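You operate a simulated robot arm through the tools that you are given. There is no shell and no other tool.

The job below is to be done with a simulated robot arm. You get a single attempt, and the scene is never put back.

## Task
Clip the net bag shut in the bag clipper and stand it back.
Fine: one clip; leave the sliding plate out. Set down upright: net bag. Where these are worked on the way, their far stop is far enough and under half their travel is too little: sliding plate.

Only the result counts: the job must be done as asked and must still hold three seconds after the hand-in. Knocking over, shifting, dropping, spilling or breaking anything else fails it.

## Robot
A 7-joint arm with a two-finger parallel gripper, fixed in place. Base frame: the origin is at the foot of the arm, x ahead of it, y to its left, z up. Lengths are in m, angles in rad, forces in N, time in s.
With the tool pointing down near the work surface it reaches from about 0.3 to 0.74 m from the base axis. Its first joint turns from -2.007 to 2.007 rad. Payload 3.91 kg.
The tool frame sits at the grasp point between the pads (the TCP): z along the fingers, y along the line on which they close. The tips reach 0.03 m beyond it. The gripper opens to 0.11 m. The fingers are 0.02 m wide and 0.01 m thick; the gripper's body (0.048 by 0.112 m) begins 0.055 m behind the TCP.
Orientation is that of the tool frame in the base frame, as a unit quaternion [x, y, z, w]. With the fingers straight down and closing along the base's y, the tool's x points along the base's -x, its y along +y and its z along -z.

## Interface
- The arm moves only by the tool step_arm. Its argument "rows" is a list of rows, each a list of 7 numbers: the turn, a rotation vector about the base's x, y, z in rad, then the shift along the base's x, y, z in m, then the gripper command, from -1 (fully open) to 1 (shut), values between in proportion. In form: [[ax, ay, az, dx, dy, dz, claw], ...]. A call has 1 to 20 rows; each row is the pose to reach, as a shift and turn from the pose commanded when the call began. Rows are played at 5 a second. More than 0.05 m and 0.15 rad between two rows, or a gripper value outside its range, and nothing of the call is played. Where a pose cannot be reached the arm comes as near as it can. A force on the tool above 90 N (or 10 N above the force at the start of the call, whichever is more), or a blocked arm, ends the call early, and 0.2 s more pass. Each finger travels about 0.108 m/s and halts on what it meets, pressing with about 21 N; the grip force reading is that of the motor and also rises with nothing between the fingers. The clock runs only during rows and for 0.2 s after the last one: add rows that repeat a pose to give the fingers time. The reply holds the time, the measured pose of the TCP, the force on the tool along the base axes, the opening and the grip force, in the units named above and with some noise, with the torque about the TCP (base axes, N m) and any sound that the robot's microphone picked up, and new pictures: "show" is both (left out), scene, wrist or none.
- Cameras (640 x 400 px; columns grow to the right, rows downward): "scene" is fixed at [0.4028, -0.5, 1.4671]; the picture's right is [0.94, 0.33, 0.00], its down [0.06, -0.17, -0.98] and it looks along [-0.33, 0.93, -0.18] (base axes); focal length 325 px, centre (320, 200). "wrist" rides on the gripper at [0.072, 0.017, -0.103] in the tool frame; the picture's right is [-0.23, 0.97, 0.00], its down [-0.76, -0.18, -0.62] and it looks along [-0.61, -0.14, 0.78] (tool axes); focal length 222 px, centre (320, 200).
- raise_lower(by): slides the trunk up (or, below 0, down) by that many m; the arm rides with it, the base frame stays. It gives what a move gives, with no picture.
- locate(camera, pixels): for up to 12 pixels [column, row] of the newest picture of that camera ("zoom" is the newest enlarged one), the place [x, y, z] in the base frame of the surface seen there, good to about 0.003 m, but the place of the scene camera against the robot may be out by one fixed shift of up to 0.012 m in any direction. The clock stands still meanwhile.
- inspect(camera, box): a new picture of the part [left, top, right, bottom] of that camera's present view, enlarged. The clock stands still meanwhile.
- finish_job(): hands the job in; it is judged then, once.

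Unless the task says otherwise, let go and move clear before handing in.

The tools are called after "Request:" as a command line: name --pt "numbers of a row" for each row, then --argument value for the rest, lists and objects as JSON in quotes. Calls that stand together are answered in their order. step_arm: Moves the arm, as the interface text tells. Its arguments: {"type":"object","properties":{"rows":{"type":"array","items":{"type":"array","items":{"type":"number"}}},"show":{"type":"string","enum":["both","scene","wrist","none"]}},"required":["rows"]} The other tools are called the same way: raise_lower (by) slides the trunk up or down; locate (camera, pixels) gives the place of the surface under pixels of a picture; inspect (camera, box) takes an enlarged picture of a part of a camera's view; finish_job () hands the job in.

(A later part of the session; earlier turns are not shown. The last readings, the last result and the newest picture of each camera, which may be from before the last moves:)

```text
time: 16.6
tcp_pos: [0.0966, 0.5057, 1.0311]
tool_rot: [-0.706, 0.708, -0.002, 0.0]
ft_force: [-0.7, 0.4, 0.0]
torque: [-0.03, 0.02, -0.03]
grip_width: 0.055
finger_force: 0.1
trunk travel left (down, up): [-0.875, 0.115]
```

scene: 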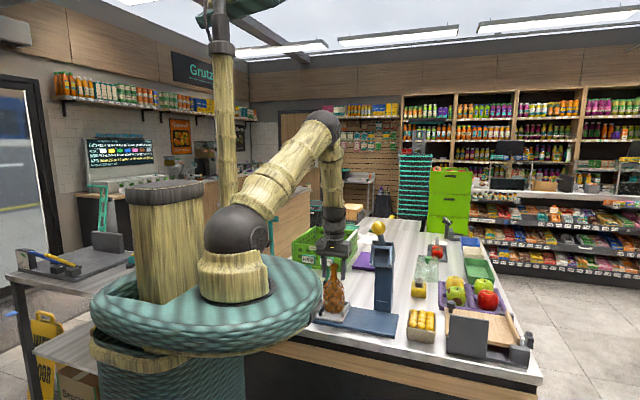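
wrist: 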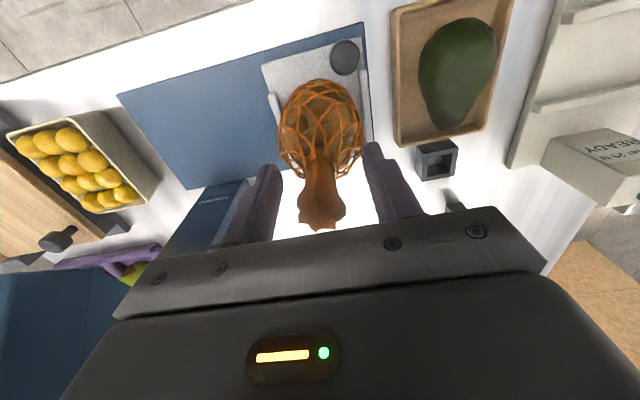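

The bag is free and standing on the plate. I raise the gripper clear by about 10 cm and check the bag's position in the plate.

Request:
step_arm --pt "0 0 0 0 0 0.02 0" --pt "0 0 0 0 0 0.045 0" --pt "0 0 0 0 0 0.075 0" --pt "0 0 0 0 0 0.11 0" --pt "0 0 0 0 -0.02 0.14 0" --pt "0 0 0 0 -0.05 0.16 0" --pt "0 0 0 0 -0.05 0.16 0"

```text
time: 18.2
tcp_pos: [0.0967, 0.4555, 1.1894]
tool_rot: [-0.706, 0.708, -0.001, -0.002]
ft_force: [-0.3, -0.1, -0.6]
torque: [-0.01, -0.01, -0.02]
grip_width: 0.0548
finger_force: 0.1
trunk travel left (down, up): [-0.875, 0.115]
```

scene: 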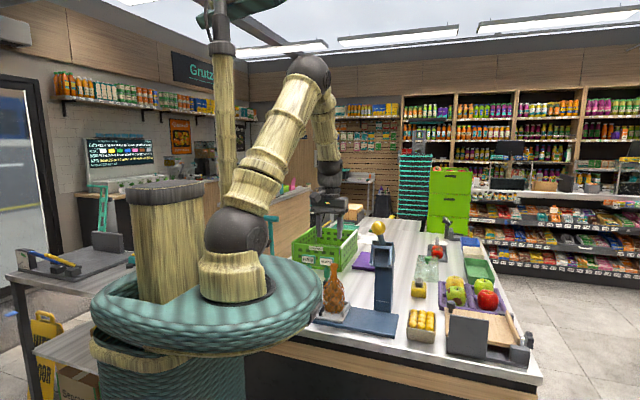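
wrist: 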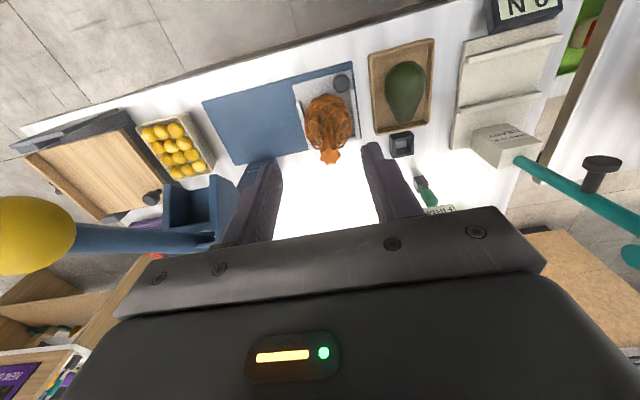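

Request:
inspect --camera "wrist" --box '[270, 55, 390, 175]'

Request:
inspect --camera "scene" --box '[305, 255, 405, 335]'

Request:
locate --camera "wrist" --pixels '[[332, 158], [330, 152], [326, 150], [336, 155], [307, 125], [348, 120], [326, 98], [345, 82], [294, 88], [352, 110], [301, 120], [327, 130]]'

```text
3.33 times, centred on (330, 115) of wrist
```

zoom: 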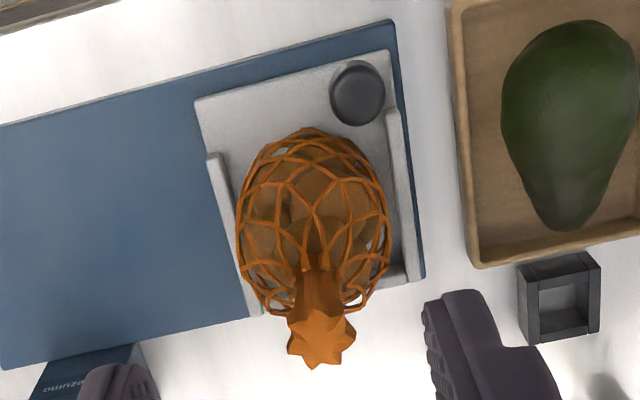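

```text
5.00 times, centred on (355, 295) of scene
```

zoom: 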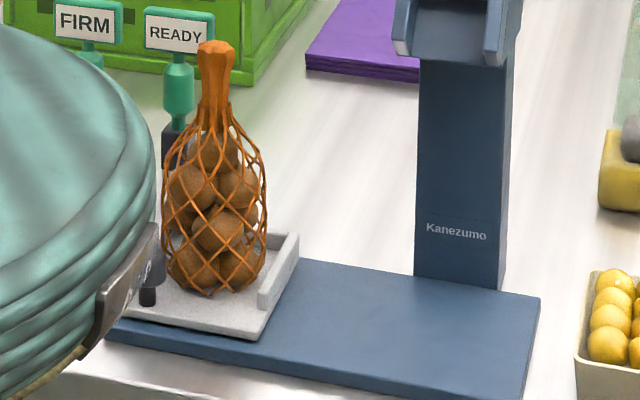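

```text
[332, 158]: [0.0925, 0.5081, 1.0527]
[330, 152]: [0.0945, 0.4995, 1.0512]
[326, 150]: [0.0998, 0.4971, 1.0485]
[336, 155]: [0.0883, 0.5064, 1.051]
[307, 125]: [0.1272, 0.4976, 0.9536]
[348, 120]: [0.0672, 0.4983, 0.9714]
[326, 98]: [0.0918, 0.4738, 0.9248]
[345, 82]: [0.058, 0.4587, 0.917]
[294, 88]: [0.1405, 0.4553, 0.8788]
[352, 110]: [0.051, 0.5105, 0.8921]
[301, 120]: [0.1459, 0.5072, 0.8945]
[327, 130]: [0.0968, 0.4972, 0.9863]
```

The bag stands upright and centred on the plate, neck top near (0.0945, 0.503, 1.052); the knob's centre is near (0.065, 0.459). I back off toward the base, lean the tool 30° so the fingers point outward and down, and go to a pre-grasp in front of the knob.

Request:
step_arm --pt "0.12 0 0 -0.01 -0.03 0 0" --pt "0.24 0 0 -0.02 -0.055 0 0.09" --pt "0.36 0 0 -0.0317 -0.0755 -0.01 0.09" --pt "0.46 0 0 -0.0317 -0.0755 -0.04 0.09" --pt "0.5236 0 0 -0.0317 -0.0755 -0.07 0.09" --pt "0.5236 0 0 -0.0317 -0.0755 -0.1 0.09" --pt "0.5236 0 0 -0.0317 -0.0755 -0.13 0.09" --pt "0.5236 0 0 -0.0317 -0.0755 -0.155 0.09" --pt "0.5236 0 0 -0.0317 -0.0755 -0.168 0.09" --pt "0.5236 0 0 -0.0317 -0.0755 -0.168 0.09"

```text
time: 20.4
tcp_pos: [0.0651, 0.3788, 1.0225]
tool_rot: [-0.683, 0.684, 0.182, 0.182]
ft_force: [0.0, 0.7, 0.0]
torque: [0.03, -0.02, -0.03]
grip_width: 0.0499
finger_force: 0.1
out of reach, approached as far as the arm can: row 5, 6
trunk travel left (down, up): [-0.875, 0.115]
```

scene: 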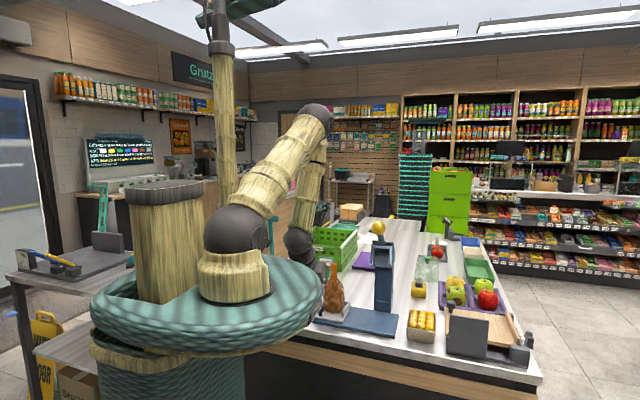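
wrist: 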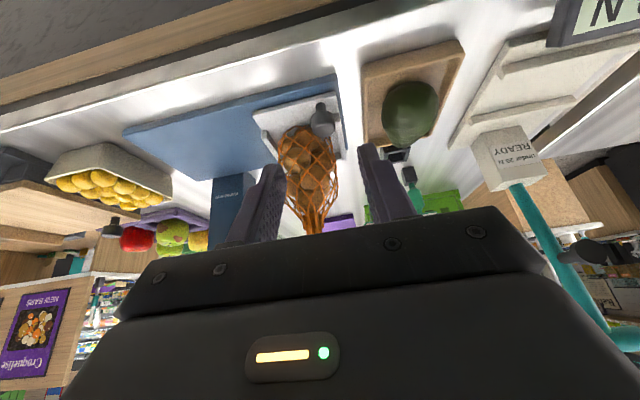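

The pre-grasp pose is reached with the 30° lean. I locate the knob (≈320, 118) and the bag front from this view.

Request:
inspect --camera "wrist" --box '[240, 70, 400, 190]'

Request:
locate --camera "wrist" --pixels '[[323, 118], [323, 124], [323, 112], [312, 120], [334, 120], [321, 105], [320, 135], [305, 133], [340, 140], [290, 130], [298, 128], [258, 112]]'

```text
3.33 times, centred on (320, 130) of wrist
```

zoom: 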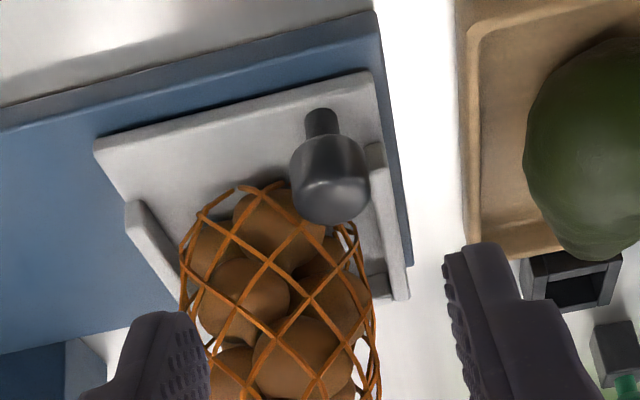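

```text
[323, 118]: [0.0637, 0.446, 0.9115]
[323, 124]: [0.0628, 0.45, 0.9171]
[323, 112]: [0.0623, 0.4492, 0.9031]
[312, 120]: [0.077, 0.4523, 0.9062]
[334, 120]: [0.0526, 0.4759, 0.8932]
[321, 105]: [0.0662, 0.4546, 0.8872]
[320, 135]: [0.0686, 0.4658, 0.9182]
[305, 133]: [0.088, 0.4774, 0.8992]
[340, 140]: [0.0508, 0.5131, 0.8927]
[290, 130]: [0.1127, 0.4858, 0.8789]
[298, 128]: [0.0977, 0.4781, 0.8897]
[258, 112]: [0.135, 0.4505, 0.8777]
```

The knob's cap spans z≈0.897–0.918 about (0.0645, 0.459), and the bag's front at that height is y≥0.474. I advance along the tool axis to straddle the knob.

Request:
step_arm --pt "0 0 0 -0.0005 0.0125 -0.02 0.09" --pt "0 0 0 -0.0005 0.025 -0.041 0.09" --pt "0 0 0 -0.0005 0.0375 -0.062 0.09" --pt "0 0 0 -0.0005 0.048 -0.08 0.09" --pt "0 0 0 -0.0005 0.056 -0.093 0.09" --pt "0 0 0 -0.0005 0.0615 -0.1025 0.09" --pt "0 0 0 -0.0005 0.0615 -0.1025 0.09"

```text
time: 22.0
tcp_pos: [0.0661, 0.4413, 0.9206]
tool_rot: [-0.682, 0.684, 0.182, 0.181]
ft_force: [0.5, -0.1, -0.2]
torque: [0.0, 0.01, 0.0]
grip_width: 0.0499
finger_force: 0.1
trunk travel left (down, up): [-0.875, 0.115]
```

scene: 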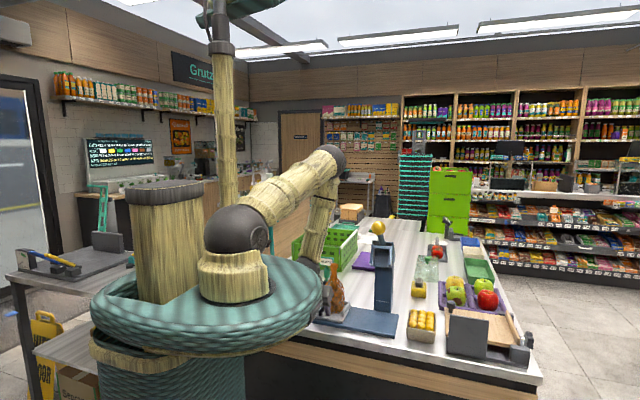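
wrist: 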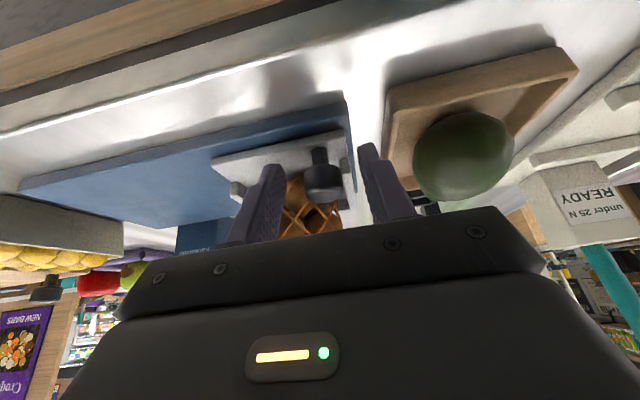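

Request:
inspect --camera "wrist" --box '[220, 120, 430, 250]'

Request:
inspect --camera "scene" --box '[300, 250, 400, 340]'

Request:
locate --camera "wrist" --pixels '[[322, 160], [322, 175], [322, 188], [306, 178], [342, 178], [270, 175], [370, 160], [285, 215], [300, 215], [340, 215]]'

```text
3.05 times, centred on (325, 185) of wrist
```

zoom: 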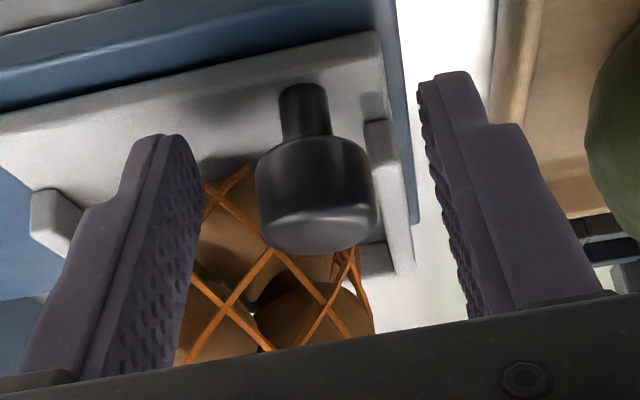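

```text
4.44 times, centred on (350, 295) of scene
```

zoom: 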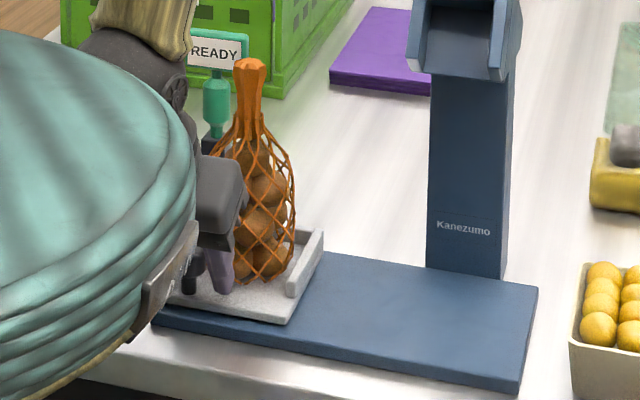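

```text
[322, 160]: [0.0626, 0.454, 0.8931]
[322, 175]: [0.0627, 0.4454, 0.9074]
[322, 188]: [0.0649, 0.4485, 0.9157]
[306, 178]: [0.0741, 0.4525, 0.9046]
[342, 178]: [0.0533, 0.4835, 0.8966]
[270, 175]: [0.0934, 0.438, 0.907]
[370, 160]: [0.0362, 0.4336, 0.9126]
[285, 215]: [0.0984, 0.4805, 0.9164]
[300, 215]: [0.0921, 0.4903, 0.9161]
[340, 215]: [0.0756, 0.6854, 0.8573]
```

The fingers straddle the knob's cap with clearance to the bag. I centre by 1.5 mm and close on the knob.

Request:
step_arm --pt "0 0 0 -0.0015 0 0 0.3" --pt "0 0 0 -0.0015 0 0 0.5" --pt "0 0 0 -0.0015 0 0 0.7" --pt "0 0 0 -0.0015 0 0 0.9" --pt "0 0 0 -0.0015 0 0 0.9"

```text
time: 23.2
tcp_pos: [0.0649, 0.4402, 0.9191]
tool_rot: [-0.682, 0.685, 0.182, 0.182]
ft_force: [7.1, -0.2, 1.1]
torque: [0.09, -0.18, -0.23]
grip_width: 0.0249
finger_force: 44.8
trunk travel left (down, up): [-0.875, 0.115]
```

scene: 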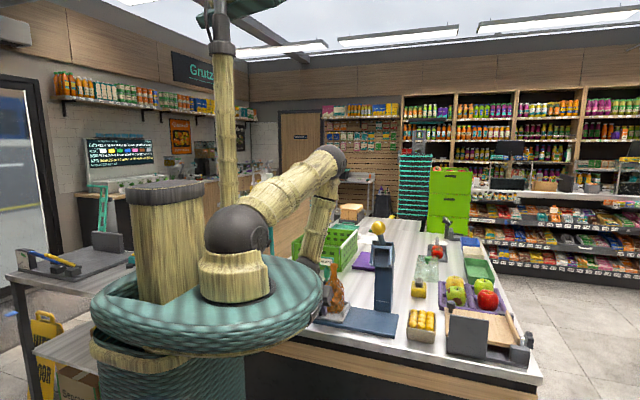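
wrist: 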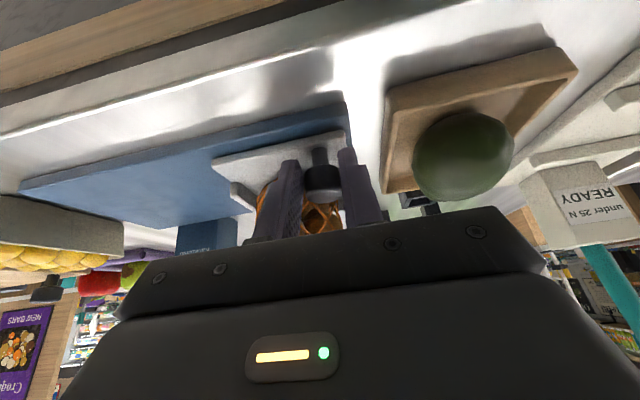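

The knob is gripped (width 0.0249). I slide the plate slowly in +x by 4 cm first and check force and bag.

Request:
step_arm --pt "0 0 0 0.004 0 0 0.9" --pt "0 0 0 0.01 0 0 0.9" --pt "0 0 0 0.017 0 0 0.9" --pt "0 0 0 0.025 0 0 0.9" --pt "0 0 0 0.033 0 0 0.9" --pt "0 0 0 0.04 0 0 0.9" --pt "0 0 0 0.044 0 0 0.9" --pt "0 0 0 0.044 0 0 0.9"

```text
time: 25.0
tcp_pos: [0.1078, 0.4404, 0.9205]
tool_rot: [-0.682, 0.685, 0.182, 0.182]
ft_force: [-0.7, -0.6, 9.4]
torque: [0.61, -0.04, -0.03]
grip_width: 0.0253
finger_force: 45.4
trunk travel left (down, up): [-0.875, 0.115]
```

scene: 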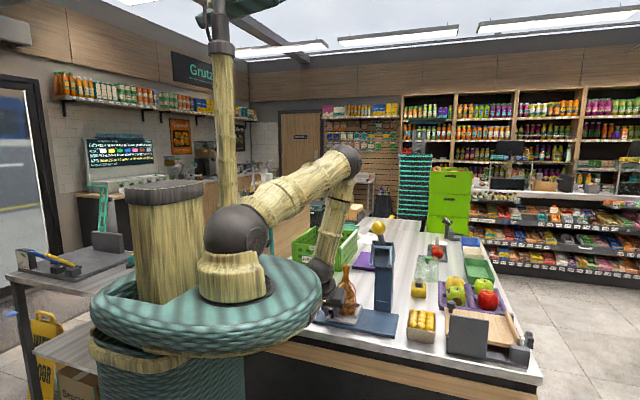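
wrist: 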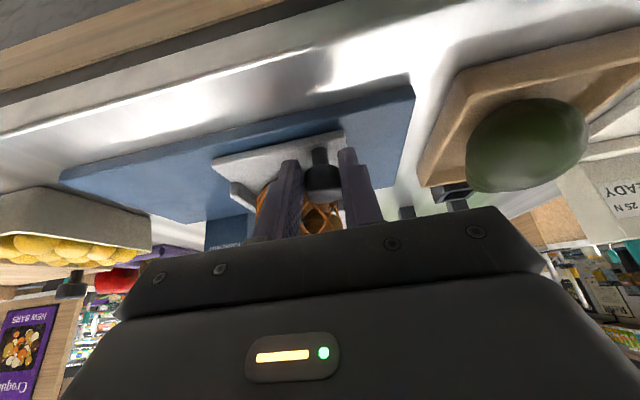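

The plate moved 4.3 cm and the bag remains upright on it. I continue another 6 cm at the same slow pace.

Request:
step_arm --pt "0 0 0 0.005 0 0.0005 0.9" --pt "0 0 0 0.013 0 0.001 0.9" --pt "0 0 0 0.021 0 0.001 0.9" --pt "0 0 0 0.029 0 0.001 0.9" --pt "0 0 0 0.037 0 0.001 0.9" --pt "0 0 0 0.045 0 0.001 0.9" --pt "0 0 0 0.053 0 0.001 0.9" --pt "0 0 0 0.06 0 0.001 0.9" --pt "0 0 0 0.06 0 0.001 0.9"

```text
time: 27.0
tcp_pos: [0.1681, 0.4412, 0.9202]
tool_rot: [-0.682, 0.685, 0.182, 0.181]
ft_force: [0.3, -4.3, -17.6]
torque: [-0.02, -0.1, 0.05]
grip_width: 0.0251
finger_force: 45.0
trunk travel left (down, up): [-0.875, 0.115]
```

scene: 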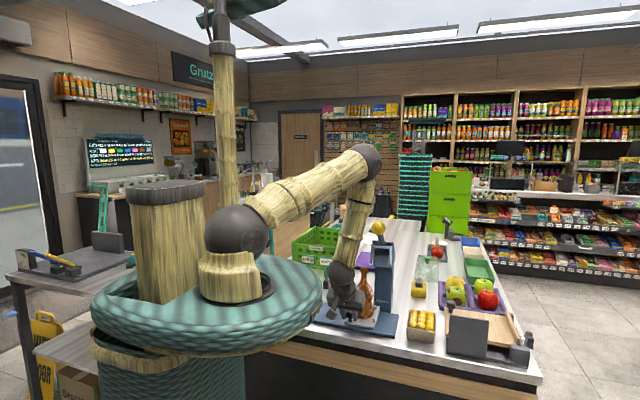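
wrist: 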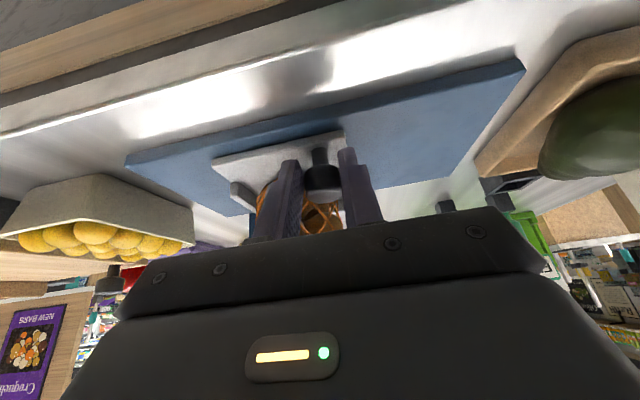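

The plate is now 10 cm in; a pull of 17 N upward on the knob means I should lower 0.6 mm. I look at the bag neck against the head before the last stretch.

Request:
inspect --camera "scene" --box '[320, 210, 430, 340]'

Request:
inspect --camera "scene" --box '[340, 230, 410, 290]'

```text
3.08 times, centred on (375, 275) of scene
```

zoom: 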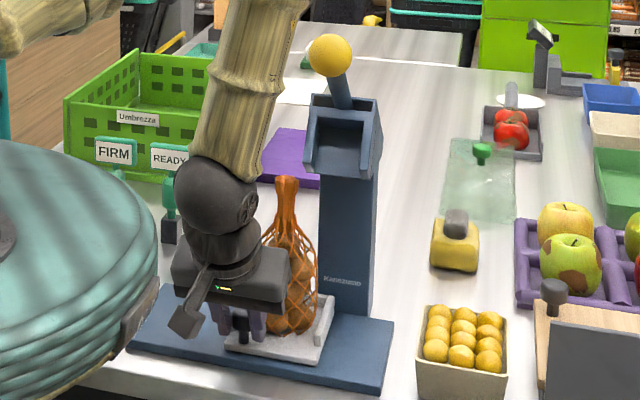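

```text
6.67 times, centred on (375, 260) of scene
```

zoom: 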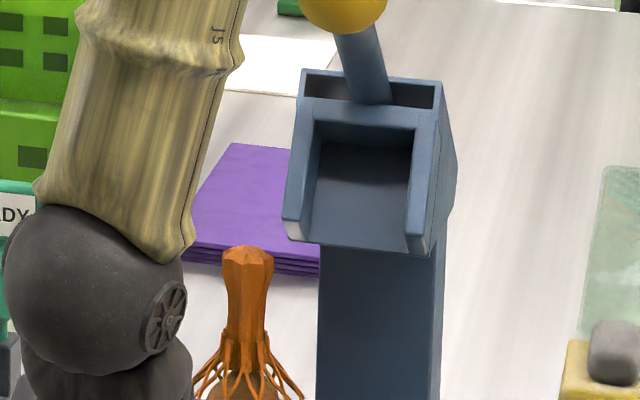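

The neck passes below the head as expected. I must make sure the forearm stays clear of the yellow ball, so I locate forearm and elbow points.

Request:
locate --camera "scene" --pixels '[[365, 160], [360, 190], [358, 215], [355, 235], [350, 255], [345, 275], [372, 185], [368, 210], [378, 228], [372, 150], [385, 165], [340, 300]]'

```text
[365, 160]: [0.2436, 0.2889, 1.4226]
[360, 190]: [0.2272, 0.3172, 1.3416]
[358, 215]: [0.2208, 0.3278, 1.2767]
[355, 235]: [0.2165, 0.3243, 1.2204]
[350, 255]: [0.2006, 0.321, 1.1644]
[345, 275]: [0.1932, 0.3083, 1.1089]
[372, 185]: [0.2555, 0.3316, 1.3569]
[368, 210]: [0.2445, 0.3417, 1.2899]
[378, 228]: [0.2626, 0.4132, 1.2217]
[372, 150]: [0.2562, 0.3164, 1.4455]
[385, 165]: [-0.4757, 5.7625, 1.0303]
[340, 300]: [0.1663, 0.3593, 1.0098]
```

The forearm's far side is at y≈0.40 while the ball's front is y≈0.41, so at the final x the forearm would come close to the ball. I loosen the grip slightly and lean the tool further back to 45° about the TCP to draw the wrist and forearm away.

Request:
step_arm --pt "0 0 0 0 0 -0.0006 0.8" --pt "0 0 0 0 0 -0.0006 0.45" --pt "0 0 0 0 0 -0.0006 0.36" --pt "0.07 0 0 0 0 -0.001 0.36" --pt "0.14 0 0 0 0 -0.0015 0.36" --pt "0.2 0 0 0 0 -0.002 0.36" --pt "0.26 0 0 0 -0.0005 -0.002 0.36" --pt "0.26 0 0 0 -0.0005 -0.002 0.36"

```text
time: 28.8
tcp_pos: [0.1675, 0.4399, 0.9182]
tool_rot: [-0.652, 0.656, 0.269, 0.269]
ft_force: [-0.4, 0.0, -0.7]
torque: [-0.01, 0.0, -0.01]
grip_width: 0.035
finger_force: 0.1
trunk travel left (down, up): [-0.875, 0.115]
```

scene: 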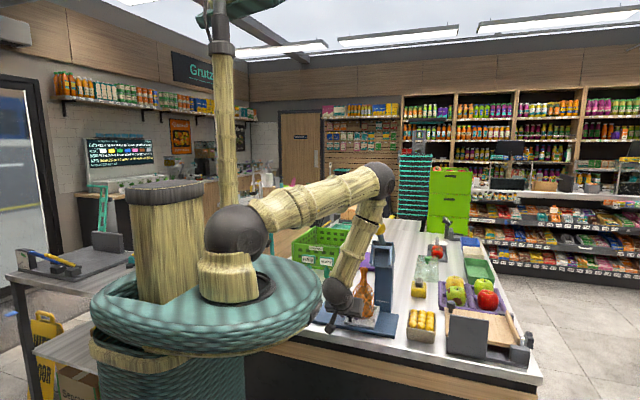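
wrist: 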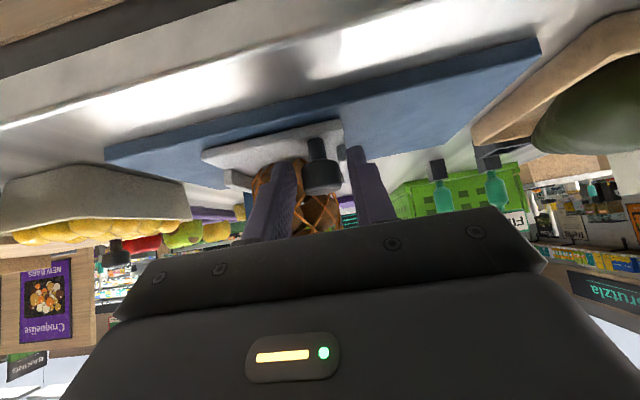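

Request:
locate --camera "scene" --pixels '[[378, 178], [372, 205], [365, 220], [372, 222], [360, 235], [368, 235], [350, 255], [356, 258], [338, 300], [383, 216], [378, 225], [370, 215]]'

Request:
inspect --camera "scene" --box '[320, 150, 430, 340]'

```text
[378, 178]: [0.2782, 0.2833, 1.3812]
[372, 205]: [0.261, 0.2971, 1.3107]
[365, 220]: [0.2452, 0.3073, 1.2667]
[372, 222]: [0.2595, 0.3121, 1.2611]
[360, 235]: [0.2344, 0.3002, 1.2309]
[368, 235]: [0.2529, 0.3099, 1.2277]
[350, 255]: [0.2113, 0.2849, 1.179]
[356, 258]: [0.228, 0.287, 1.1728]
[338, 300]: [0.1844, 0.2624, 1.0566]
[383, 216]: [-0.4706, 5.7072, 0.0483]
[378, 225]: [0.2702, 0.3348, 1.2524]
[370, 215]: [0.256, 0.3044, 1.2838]
```

```text
2.11 times, centred on (375, 245) of scene
```

zoom: 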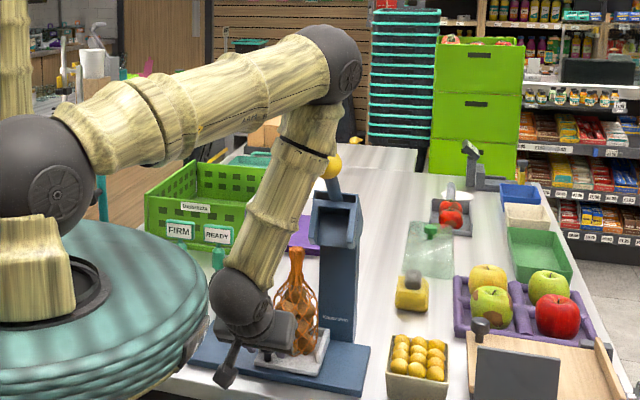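

The forearm's far side is now about 3 cm in front of the ball. I re-grip the knob and slide in small increments, watching the gap.

Request:
step_arm --pt "0 0 0 0 0 0 0.6" --pt "0 0 0 0 0 0 0.9" --pt "0 0 0 0 0 0 0.9" --pt "0 0 0 0.004 0 0 0.9" --pt "0 0 0 0.01 0 0 0.9" --pt "0 0 0 0.017 0 0 0.9" --pt "0 0 0 0.022 0 0 0.9" --pt "0 0 0 0.022 0 0 0.9"

```text
time: 30.6
tcp_pos: [0.1894, 0.4395, 0.9182]
tool_rot: [-0.652, 0.656, 0.269, 0.27]
ft_force: [-0.5, 1.7, 1.1]
torque: [0.11, -0.03, 0.03]
grip_width: 0.025
finger_force: 44.6
trunk travel left (down, up): [-0.875, 0.115]
```

scene: 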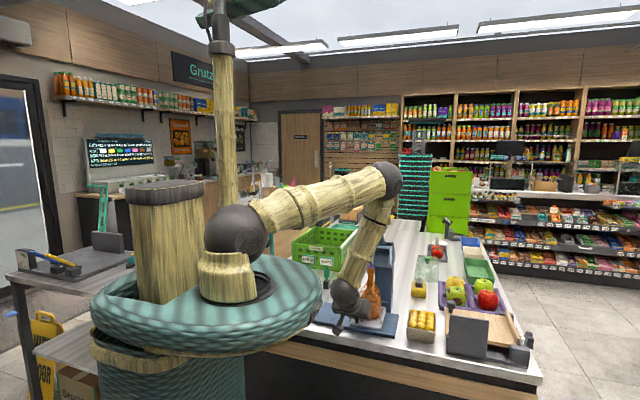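
wrist: 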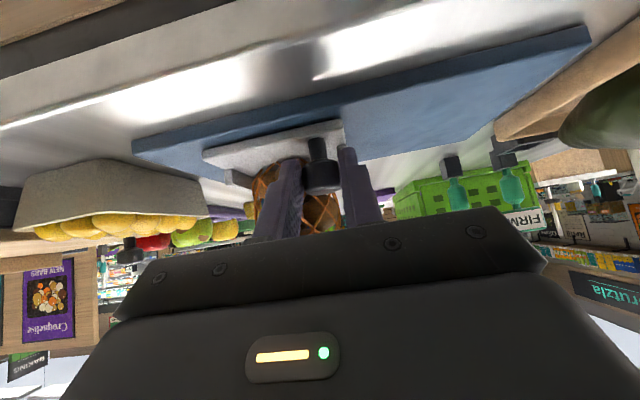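

Forces stay small; the plate is 12.5 cm in. I check the forearm's position near ball height.

Request:
locate --camera "scene" --pixels '[[376, 225], [370, 225], [380, 215], [365, 235], [372, 240], [360, 250], [385, 180], [380, 205], [345, 295], [355, 270], [387, 215], [384, 225]]'

Request:
inspect --camera "scene" --box '[340, 200, 410, 320]'

```text
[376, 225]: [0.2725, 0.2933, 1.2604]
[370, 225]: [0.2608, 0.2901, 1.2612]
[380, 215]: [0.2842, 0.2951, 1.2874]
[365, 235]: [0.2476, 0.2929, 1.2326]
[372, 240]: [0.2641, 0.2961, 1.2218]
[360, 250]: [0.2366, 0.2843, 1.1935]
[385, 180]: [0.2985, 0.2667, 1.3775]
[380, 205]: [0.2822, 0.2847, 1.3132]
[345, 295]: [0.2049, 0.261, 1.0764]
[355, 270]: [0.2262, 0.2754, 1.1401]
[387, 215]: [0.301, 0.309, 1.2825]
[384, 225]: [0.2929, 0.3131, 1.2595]
```

```text
3.33 times, centred on (375, 260) of scene
```

zoom: 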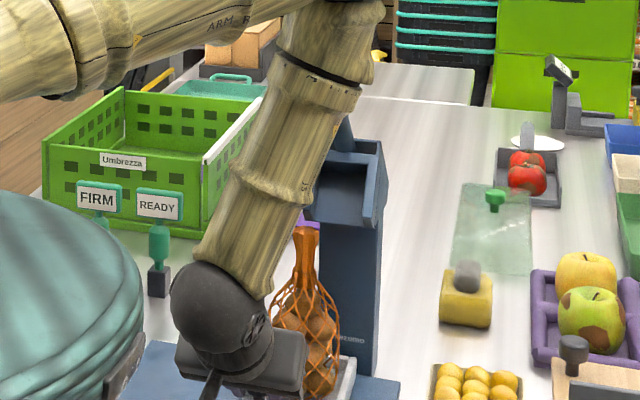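

The gap to the ball has grown to about 4 cm. I continue 2.6 cm further toward the far stop.

Request:
step_arm --pt "0 0 0 0.004 0 0 0.9" --pt "0 0 0 0.01 0 0 0.9" --pt "0 0 0 0.016 0 0 0.9" --pt "0 0 0 0.021 0 0 0.9" --pt "0 0 0 0.026 0 0 0.9" --pt "0 0 0 0.026 0 0 0.9"

```text
time: 32.0
tcp_pos: [0.216, 0.4397, 0.9183]
tool_rot: [-0.653, 0.656, 0.269, 0.268]
ft_force: [0.0, -1.6, -5.0]
torque: [0.2, 0.0, 0.0]
grip_width: 0.0248
finger_force: 44.7
trunk travel left (down, up): [-0.875, 0.115]
```

scene: 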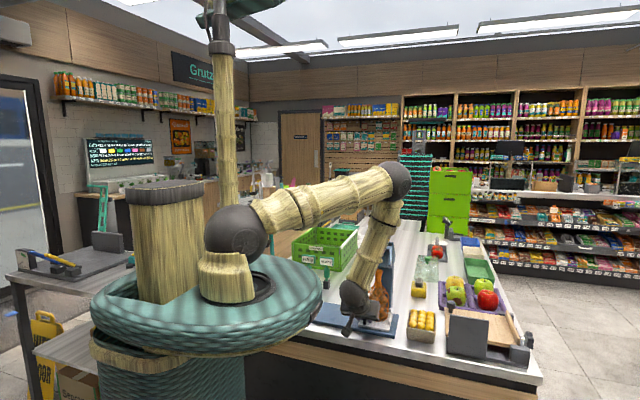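
wrist: 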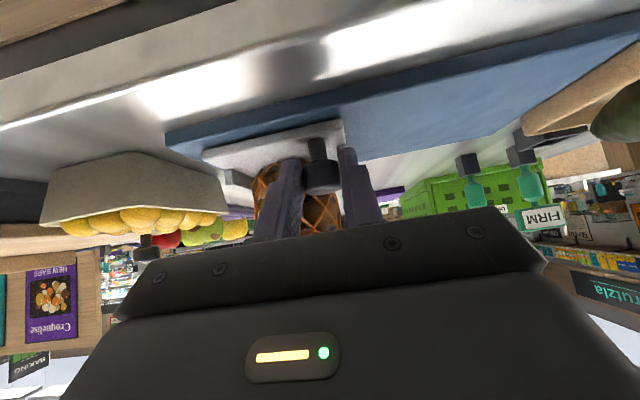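

Travel so far is about 15.1 cm with no stop felt yet. I creep on in 2.5 mm steps to find the far stop.

Request:
step_arm --pt "0 0 0 0.0025 0 0 0.9" --pt "0 0 0 0.005 0 0 0.9" --pt "0 0 0 0.005 0 0 0.9" --show "none"

```text
time: 32.8
tcp_pos: [0.2206, 0.4399, 0.9175]
tool_rot: [-0.653, 0.655, 0.269, 0.268]
ft_force: [-0.9, -2.6, -5.5]
torque: [-0.76, 0.0, 0.0]
grip_width: 0.025
finger_force: 45.1
trunk travel left (down, up): [-0.875, 0.115]
```

No stop yet (fx ≈ -0.9 N). I creep further by 5 mm.

Request:
step_arm --pt "0 0 0 0.0025 0 0 0.9" --pt "0 0 0 0.005 0 0 0.9" --pt "0 0 0 0.005 0 0 0.9" --show "both"

```text
time: 33.6
tcp_pos: [0.226, 0.4397, 0.9192]
tool_rot: [-0.653, 0.654, 0.27, 0.269]
ft_force: [-1.4, -6.2, -3.5]
torque: [-0.38, 0.07, 0.07]
grip_width: 0.0249
finger_force: 45.5
trunk travel left (down, up): [-0.875, 0.115]
```

scene: 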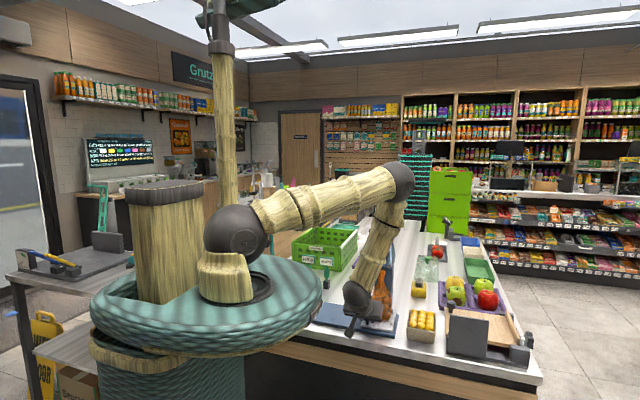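
wrist: 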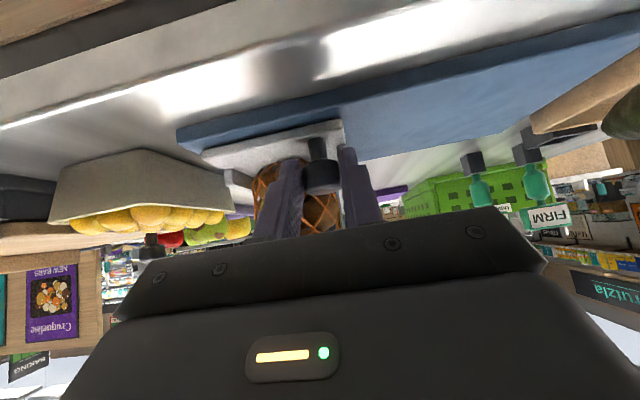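

Travel is about 16.1 cm; the plate edge (203,155) still has a gap to the base's end (178,140). I check the neck's alignment with the head.

Request:
inspect --camera "scene" --box '[345, 215, 425, 335]'

Request:
inspect --camera "wrist" --box '[160, 100, 380, 240]'

Request:
locate --camera "wrist" --pixels '[[203, 155], [208, 152], [179, 142], [180, 128], [226, 180], [322, 150], [321, 175], [340, 125], [245, 140], [200, 130]]'

```text
3.33 times, centred on (385, 275) of scene
```

zoom: 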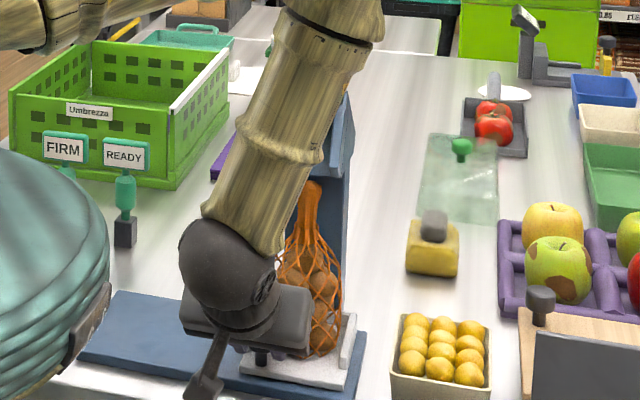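

```text
2.86 times, centred on (270, 170) of wrist
```

zoom: 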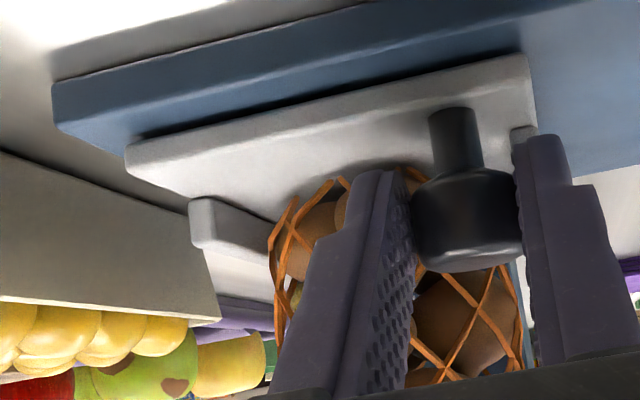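

```text
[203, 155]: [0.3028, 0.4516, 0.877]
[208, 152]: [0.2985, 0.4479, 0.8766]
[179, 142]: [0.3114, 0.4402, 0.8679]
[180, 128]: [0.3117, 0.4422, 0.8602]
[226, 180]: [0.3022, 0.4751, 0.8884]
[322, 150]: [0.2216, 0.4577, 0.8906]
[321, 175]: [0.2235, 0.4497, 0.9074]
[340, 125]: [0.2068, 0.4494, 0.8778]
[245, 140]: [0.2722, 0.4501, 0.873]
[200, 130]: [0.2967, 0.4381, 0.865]
```

The plate's right edge is at x≈0.304 and the base ends at 0.312, so the stop must be within a few mm. I creep further.

Request:
step_arm --pt "0 0 0 0.002 0 0 0.9" --pt "0 0 0 0.004 0 0 0.9" --pt "0 0 0 0.004 0 0 0.9" --show "none"

```text
time: 34.4
tcp_pos: [0.2244, 0.4398, 0.9186]
tool_rot: [0.654, -0.654, -0.27, -0.268]
ft_force: [-17.6, -4.3, -1.2]
torque: [0.09, 0.42, 0.51]
grip_width: 0.0251
finger_force: 45.3
trunk travel left (down, up): [-0.875, 0.115]
```

The far stop is reached (fx = -17.6 N). I relax the command 4 mm, open the fingers a little, and back straight out along the tool axis.

Request:
step_arm --pt "0 0 0 -0.003 0 0 0.9" --pt "0 0 0 -0.004 0 0 0.9" --pt "0 0 0 -0.004 0 0 0.5" --pt "0 0 0 -0.004 0 0 0.3" --pt "0 0 0 -0.004 0 0 0.2" --pt "0 0 0 -0.004 -0.01 0.01 0.2" --pt "0 0 0 -0.004 -0.025 0.025 0.2" --pt "0 0 0 -0.004 -0.045 0.045 0.2" --pt "0 0 0 -0.004 -0.07 0.07 0.2" --pt "0 0 0 -0.004 -0.07 0.07 0.2"

```text
time: 36.6
tcp_pos: [0.2261, 0.3702, 0.9879]
tool_rot: [-0.653, 0.656, 0.268, 0.268]
ft_force: [0.2, 0.0, 0.2]
torque: [-0.01, -0.01, -0.01]
grip_width: 0.0438
finger_force: 0.0
trunk travel left (down, up): [-0.875, 0.115]
```

scene: 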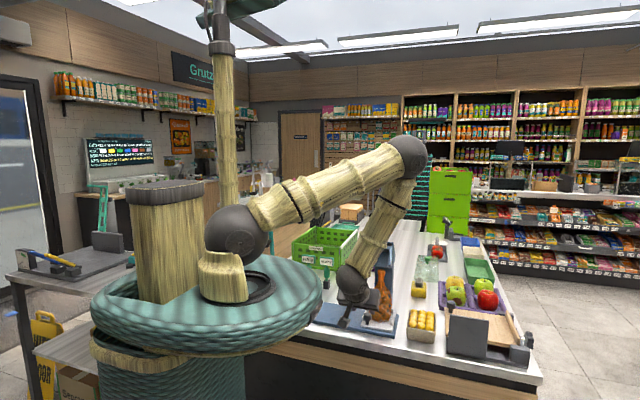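
wrist: 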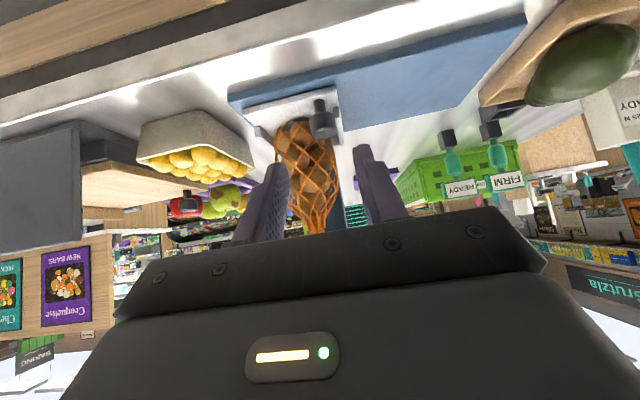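

The gripper is clear of the knob and the bag still stands (wrist 310, 165). I retreat further toward the base, then rise in front of the lever while returning the tool to vertical.

Request:
step_arm --pt "0 0 0 0 -0.03 0.03 0.2" --pt "0 0 0 0 -0.06 0.06 0.2" --pt "-0.1 0 0 0 -0.085 0.09 0.2" --pt "-0.2 0 0 0 -0.1 0.13 0.4" --pt "-0.3 0 0 0 -0.1 0.17 0.6" --pt "-0.4 0 0 0 -0.1 0.21 0.8" --pt "-0.5 0 0 0 -0.1 0.25 1" --pt "-0.6 0 0 0 -0.1 0.29 1" --pt "-0.7 0 0 0 -0.1 0.32 1" --pt "-0.7836 0 0 0 -0.1 0.35 1" --pt "-0.7836 0 0 0 -0.1 0.37 1" --pt "-0.7836 0 0 0 -0.1 0.37 1"

```text
time: 39.2
tcp_pos: [0.225, 0.2709, 1.3595]
tool_rot: [-0.706, 0.709, -0.003, -0.001]
ft_force: [0.1, -0.6, -0.2]
torque: [0.01, 0.05, 0.02]
grip_width: 0.0001
finger_force: 20.2
out of reach, approached as far as the arm can: row 2, 3, 4, 5, 6
trunk travel left (down, up): [-0.875, 0.115]
```

scene: 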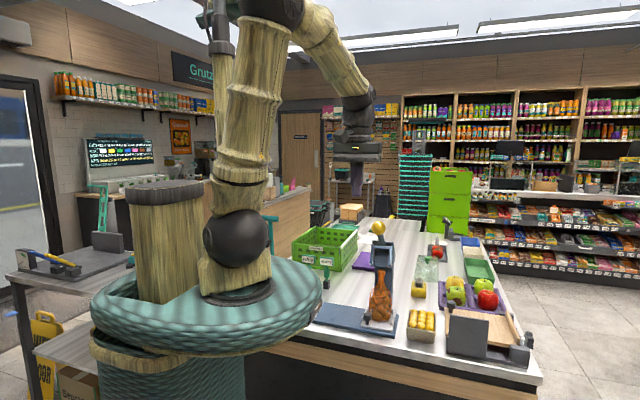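
wrist: 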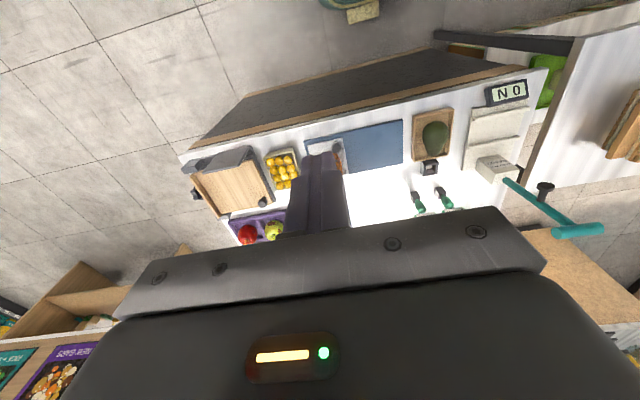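

The arm is clear and the scene shows the bag on the plate under the head (380, 295). I zoom in on head, neck and lever.

Request:
inspect --camera "scene" --box '[350, 210, 415, 280]'

Request:
inspect --camera "scene" --box '[340, 255, 420, 345]'

Request:
inspect --camera "wrist" --box '[260, 120, 400, 230]'

```text
5.71 times, centred on (382, 245) of scene
```

zoom: 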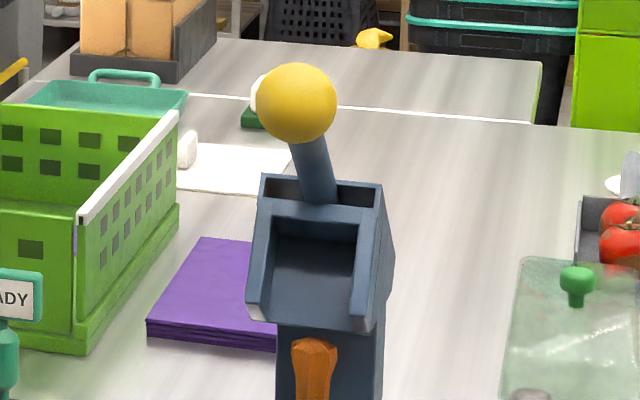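

```text
4.44 times, centred on (380, 300) of scene
```

zoom: 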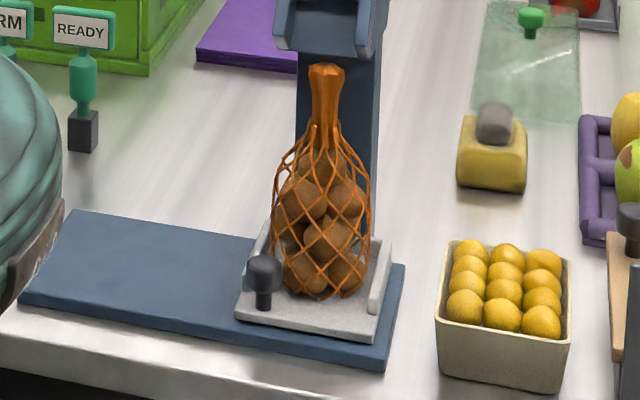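

```text
3.64 times, centred on (330, 175) of wrist
```

zoom: 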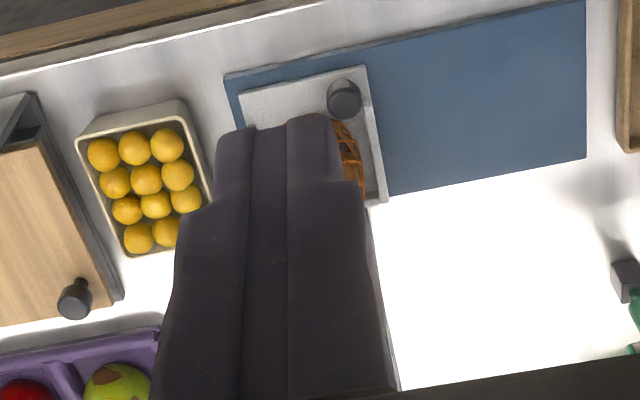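

The neck sits centred right beneath the head's mouth and the bag is upright. Before pressing the lever I want a side view of it to find its pivot, so I turn the wrist back and look along +x from the left.

Request:
step_arm --pt "0 0 -0.12 -0.02 0 0 1" --pt "0 0 -0.24 -0.04 0.01 0 1" --pt "0 0 -0.36 -0.06 0.02 0 1" --pt "0 0 -0.48 -0.08 0.035 -0.01 1" --pt "0 0 -0.6 -0.1 0.05 -0.02 1" --pt "0 0 -0.72 -0.12 0.065 -0.03 1" --pt "0 0 -0.84 -0.14 0.08 -0.045 1" --pt "0 0 -0.96 -0.16 0.095 -0.06 1" --pt "0 0 -1.08 -0.18 0.11 -0.075 1" --pt "0 0 -1.2 -0.2 0.125 -0.09 1" --pt "0 0 -1.32 -0.215 0.14 -0.1 1" --pt "0 0 -1.45 -0.225 0.155 -0.11 1" --pt "0 0 -1.5 -0.225 0.165 -0.11 1"

```text
time: 42.2
tcp_pos: [0.0329, 0.3989, 1.3047]
tool_rot: [-0.003, 0.999, 0.035, -0.02]
ft_force: [-0.1, 0.3, 0.7]
torque: [0.01, 0.0, -0.01]
grip_width: 0.0003
finger_force: 20.9
out of reach, approached as far as the arm can: row 11, 12, 13
trunk travel left (down, up): [-0.875, 0.115]
stopped in row 13: the arm was blocked; the commanded pose is now the measured one
```

scene: 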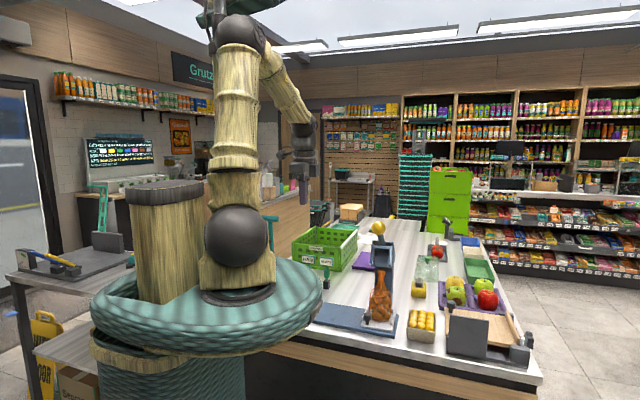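
wrist: 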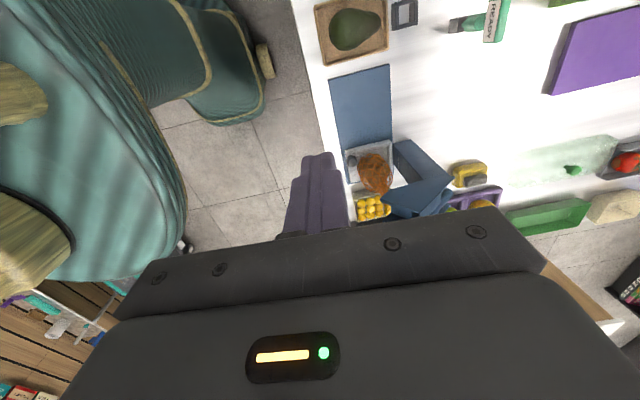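

The arm was blocked at a joint limit here and the lever is hidden behind the hand. I rise about 15 cm so the lever comes into view beside the closed fingers.

Request:
step_arm --pt "0 0 0 0 0 0.03 1" --pt "0 0 0 -0.01 0 0.06 1" --pt "0 0 0 -0.02 0 0.09 1" --pt "0 0 0 -0.03 0 0.12 1" --pt "0 0 0 -0.04 0 0.145 1" --pt "0 0 0 -0.04 0 0.145 1"

```text
time: 43.8
tcp_pos: [0.028, 0.3904, 1.4614]
tool_rot: [0.027, 0.996, 0.043, -0.068]
ft_force: [-0.9, 0.4, -0.3]
torque: [0.02, 0.0, 0.04]
grip_width: 0.0
finger_force: 20.7
trunk travel left (down, up): [-0.875, 0.115]
stopped in row 6: the arm was blocked; the commanded pose is now the measured one
```

scene: 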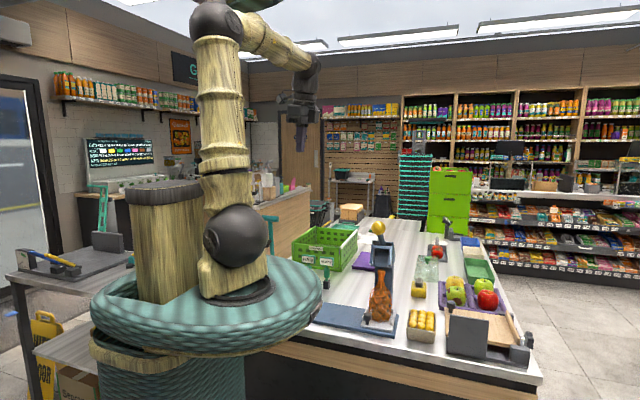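
wrist: 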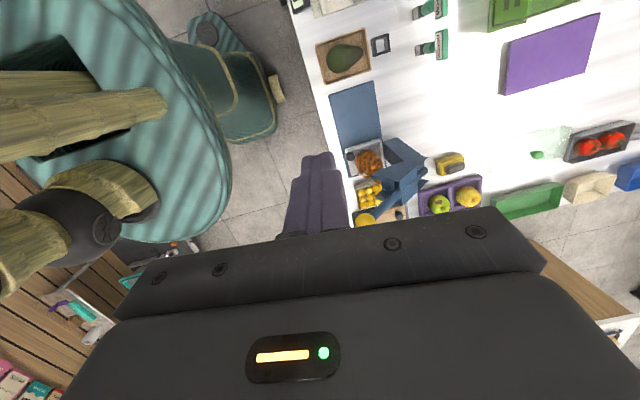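

The arm is blocked again near a wrist limit, but the lever is now visible at (365-425, 150-220). I zoom in and locate along it.

Request:
inspect --camera "wrist" --box '[340, 130, 440, 225]'

Request:
locate --camera "wrist" --pixels '[[365, 219], [380, 211], [387, 206], [394, 201], [400, 197], [406, 193], [412, 189], [418, 185], [398, 150], [405, 160], [415, 165], [423, 172]]'

```text
4.21 times, centred on (390, 178) of wrist
```

zoom: 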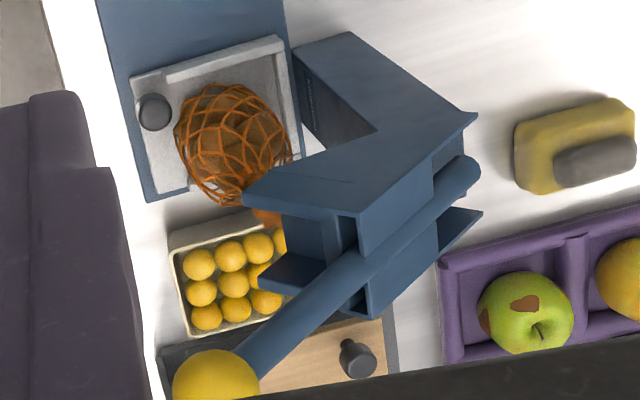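

```text
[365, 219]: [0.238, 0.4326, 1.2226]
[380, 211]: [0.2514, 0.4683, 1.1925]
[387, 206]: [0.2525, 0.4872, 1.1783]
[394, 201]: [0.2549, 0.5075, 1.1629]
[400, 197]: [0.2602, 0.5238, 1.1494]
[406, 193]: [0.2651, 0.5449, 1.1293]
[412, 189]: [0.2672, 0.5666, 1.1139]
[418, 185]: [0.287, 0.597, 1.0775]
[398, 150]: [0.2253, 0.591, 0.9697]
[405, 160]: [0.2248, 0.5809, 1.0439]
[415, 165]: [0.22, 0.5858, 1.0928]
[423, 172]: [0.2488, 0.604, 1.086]
```

The lever runs from the ball (0.253, 0.431, 1.212) back to about (0.60, 1.085), so pressing the ball follows an arc down and toward the base. I unwind the wrist to the earlier orientation and go to a spot in front of and above the ball.

Request:
step_arm --pt "0.0033 -0.0147 0.135 0.015 -0.01 0 1" --pt "0.0066 -0.0293 0.27 0.03 -0.02 0 1" --pt "0.0099 -0.044 0.405 0.045 -0.03 0 1" --pt "0.0132 -0.0587 0.54 0.06 -0.04 0 1" --pt "0.0165 -0.0733 0.675 0.08 -0.05 0 1" --pt "0.0198 -0.088 0.81 0.1 -0.06 -0.005 1" --pt "0.0232 -0.1027 0.946 0.12 -0.07 -0.01 1" --pt "0.0265 -0.1173 1.081 0.14 -0.08 -0.015 1" --pt "0.0298 -0.132 1.216 0.16 -0.085 -0.02 1" --pt "0.0331 -0.1467 1.351 0.18 -0.085 -0.03 1" --pt "0.0364 -0.1613 1.486 0.2 -0.085 -0.04 1" --pt "0.0397 -0.176 1.621 0.21 -0.085 -0.05 1" --pt "0.0397 -0.176 1.621 0.215 -0.085 -0.05 1"

```text
time: 46.6
tcp_pos: [0.2415, 0.306, 1.4126]
tool_rot: [0.709, -0.705, -0.001, 0.001]
ft_force: [-0.7, 0.7, -0.7]
torque: [0.01, 0.01, 0.0]
grip_width: 0.0001
finger_force: 21.5
trunk travel left (down, up): [-0.875, 0.115]
```

scene: 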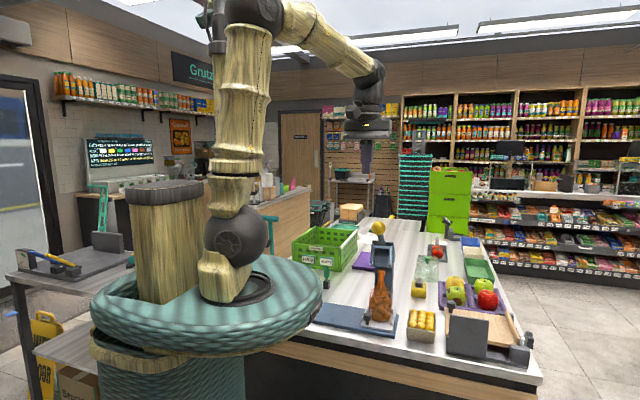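
wrist: 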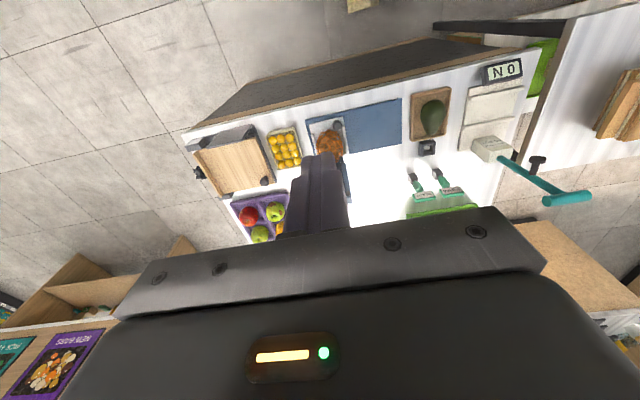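

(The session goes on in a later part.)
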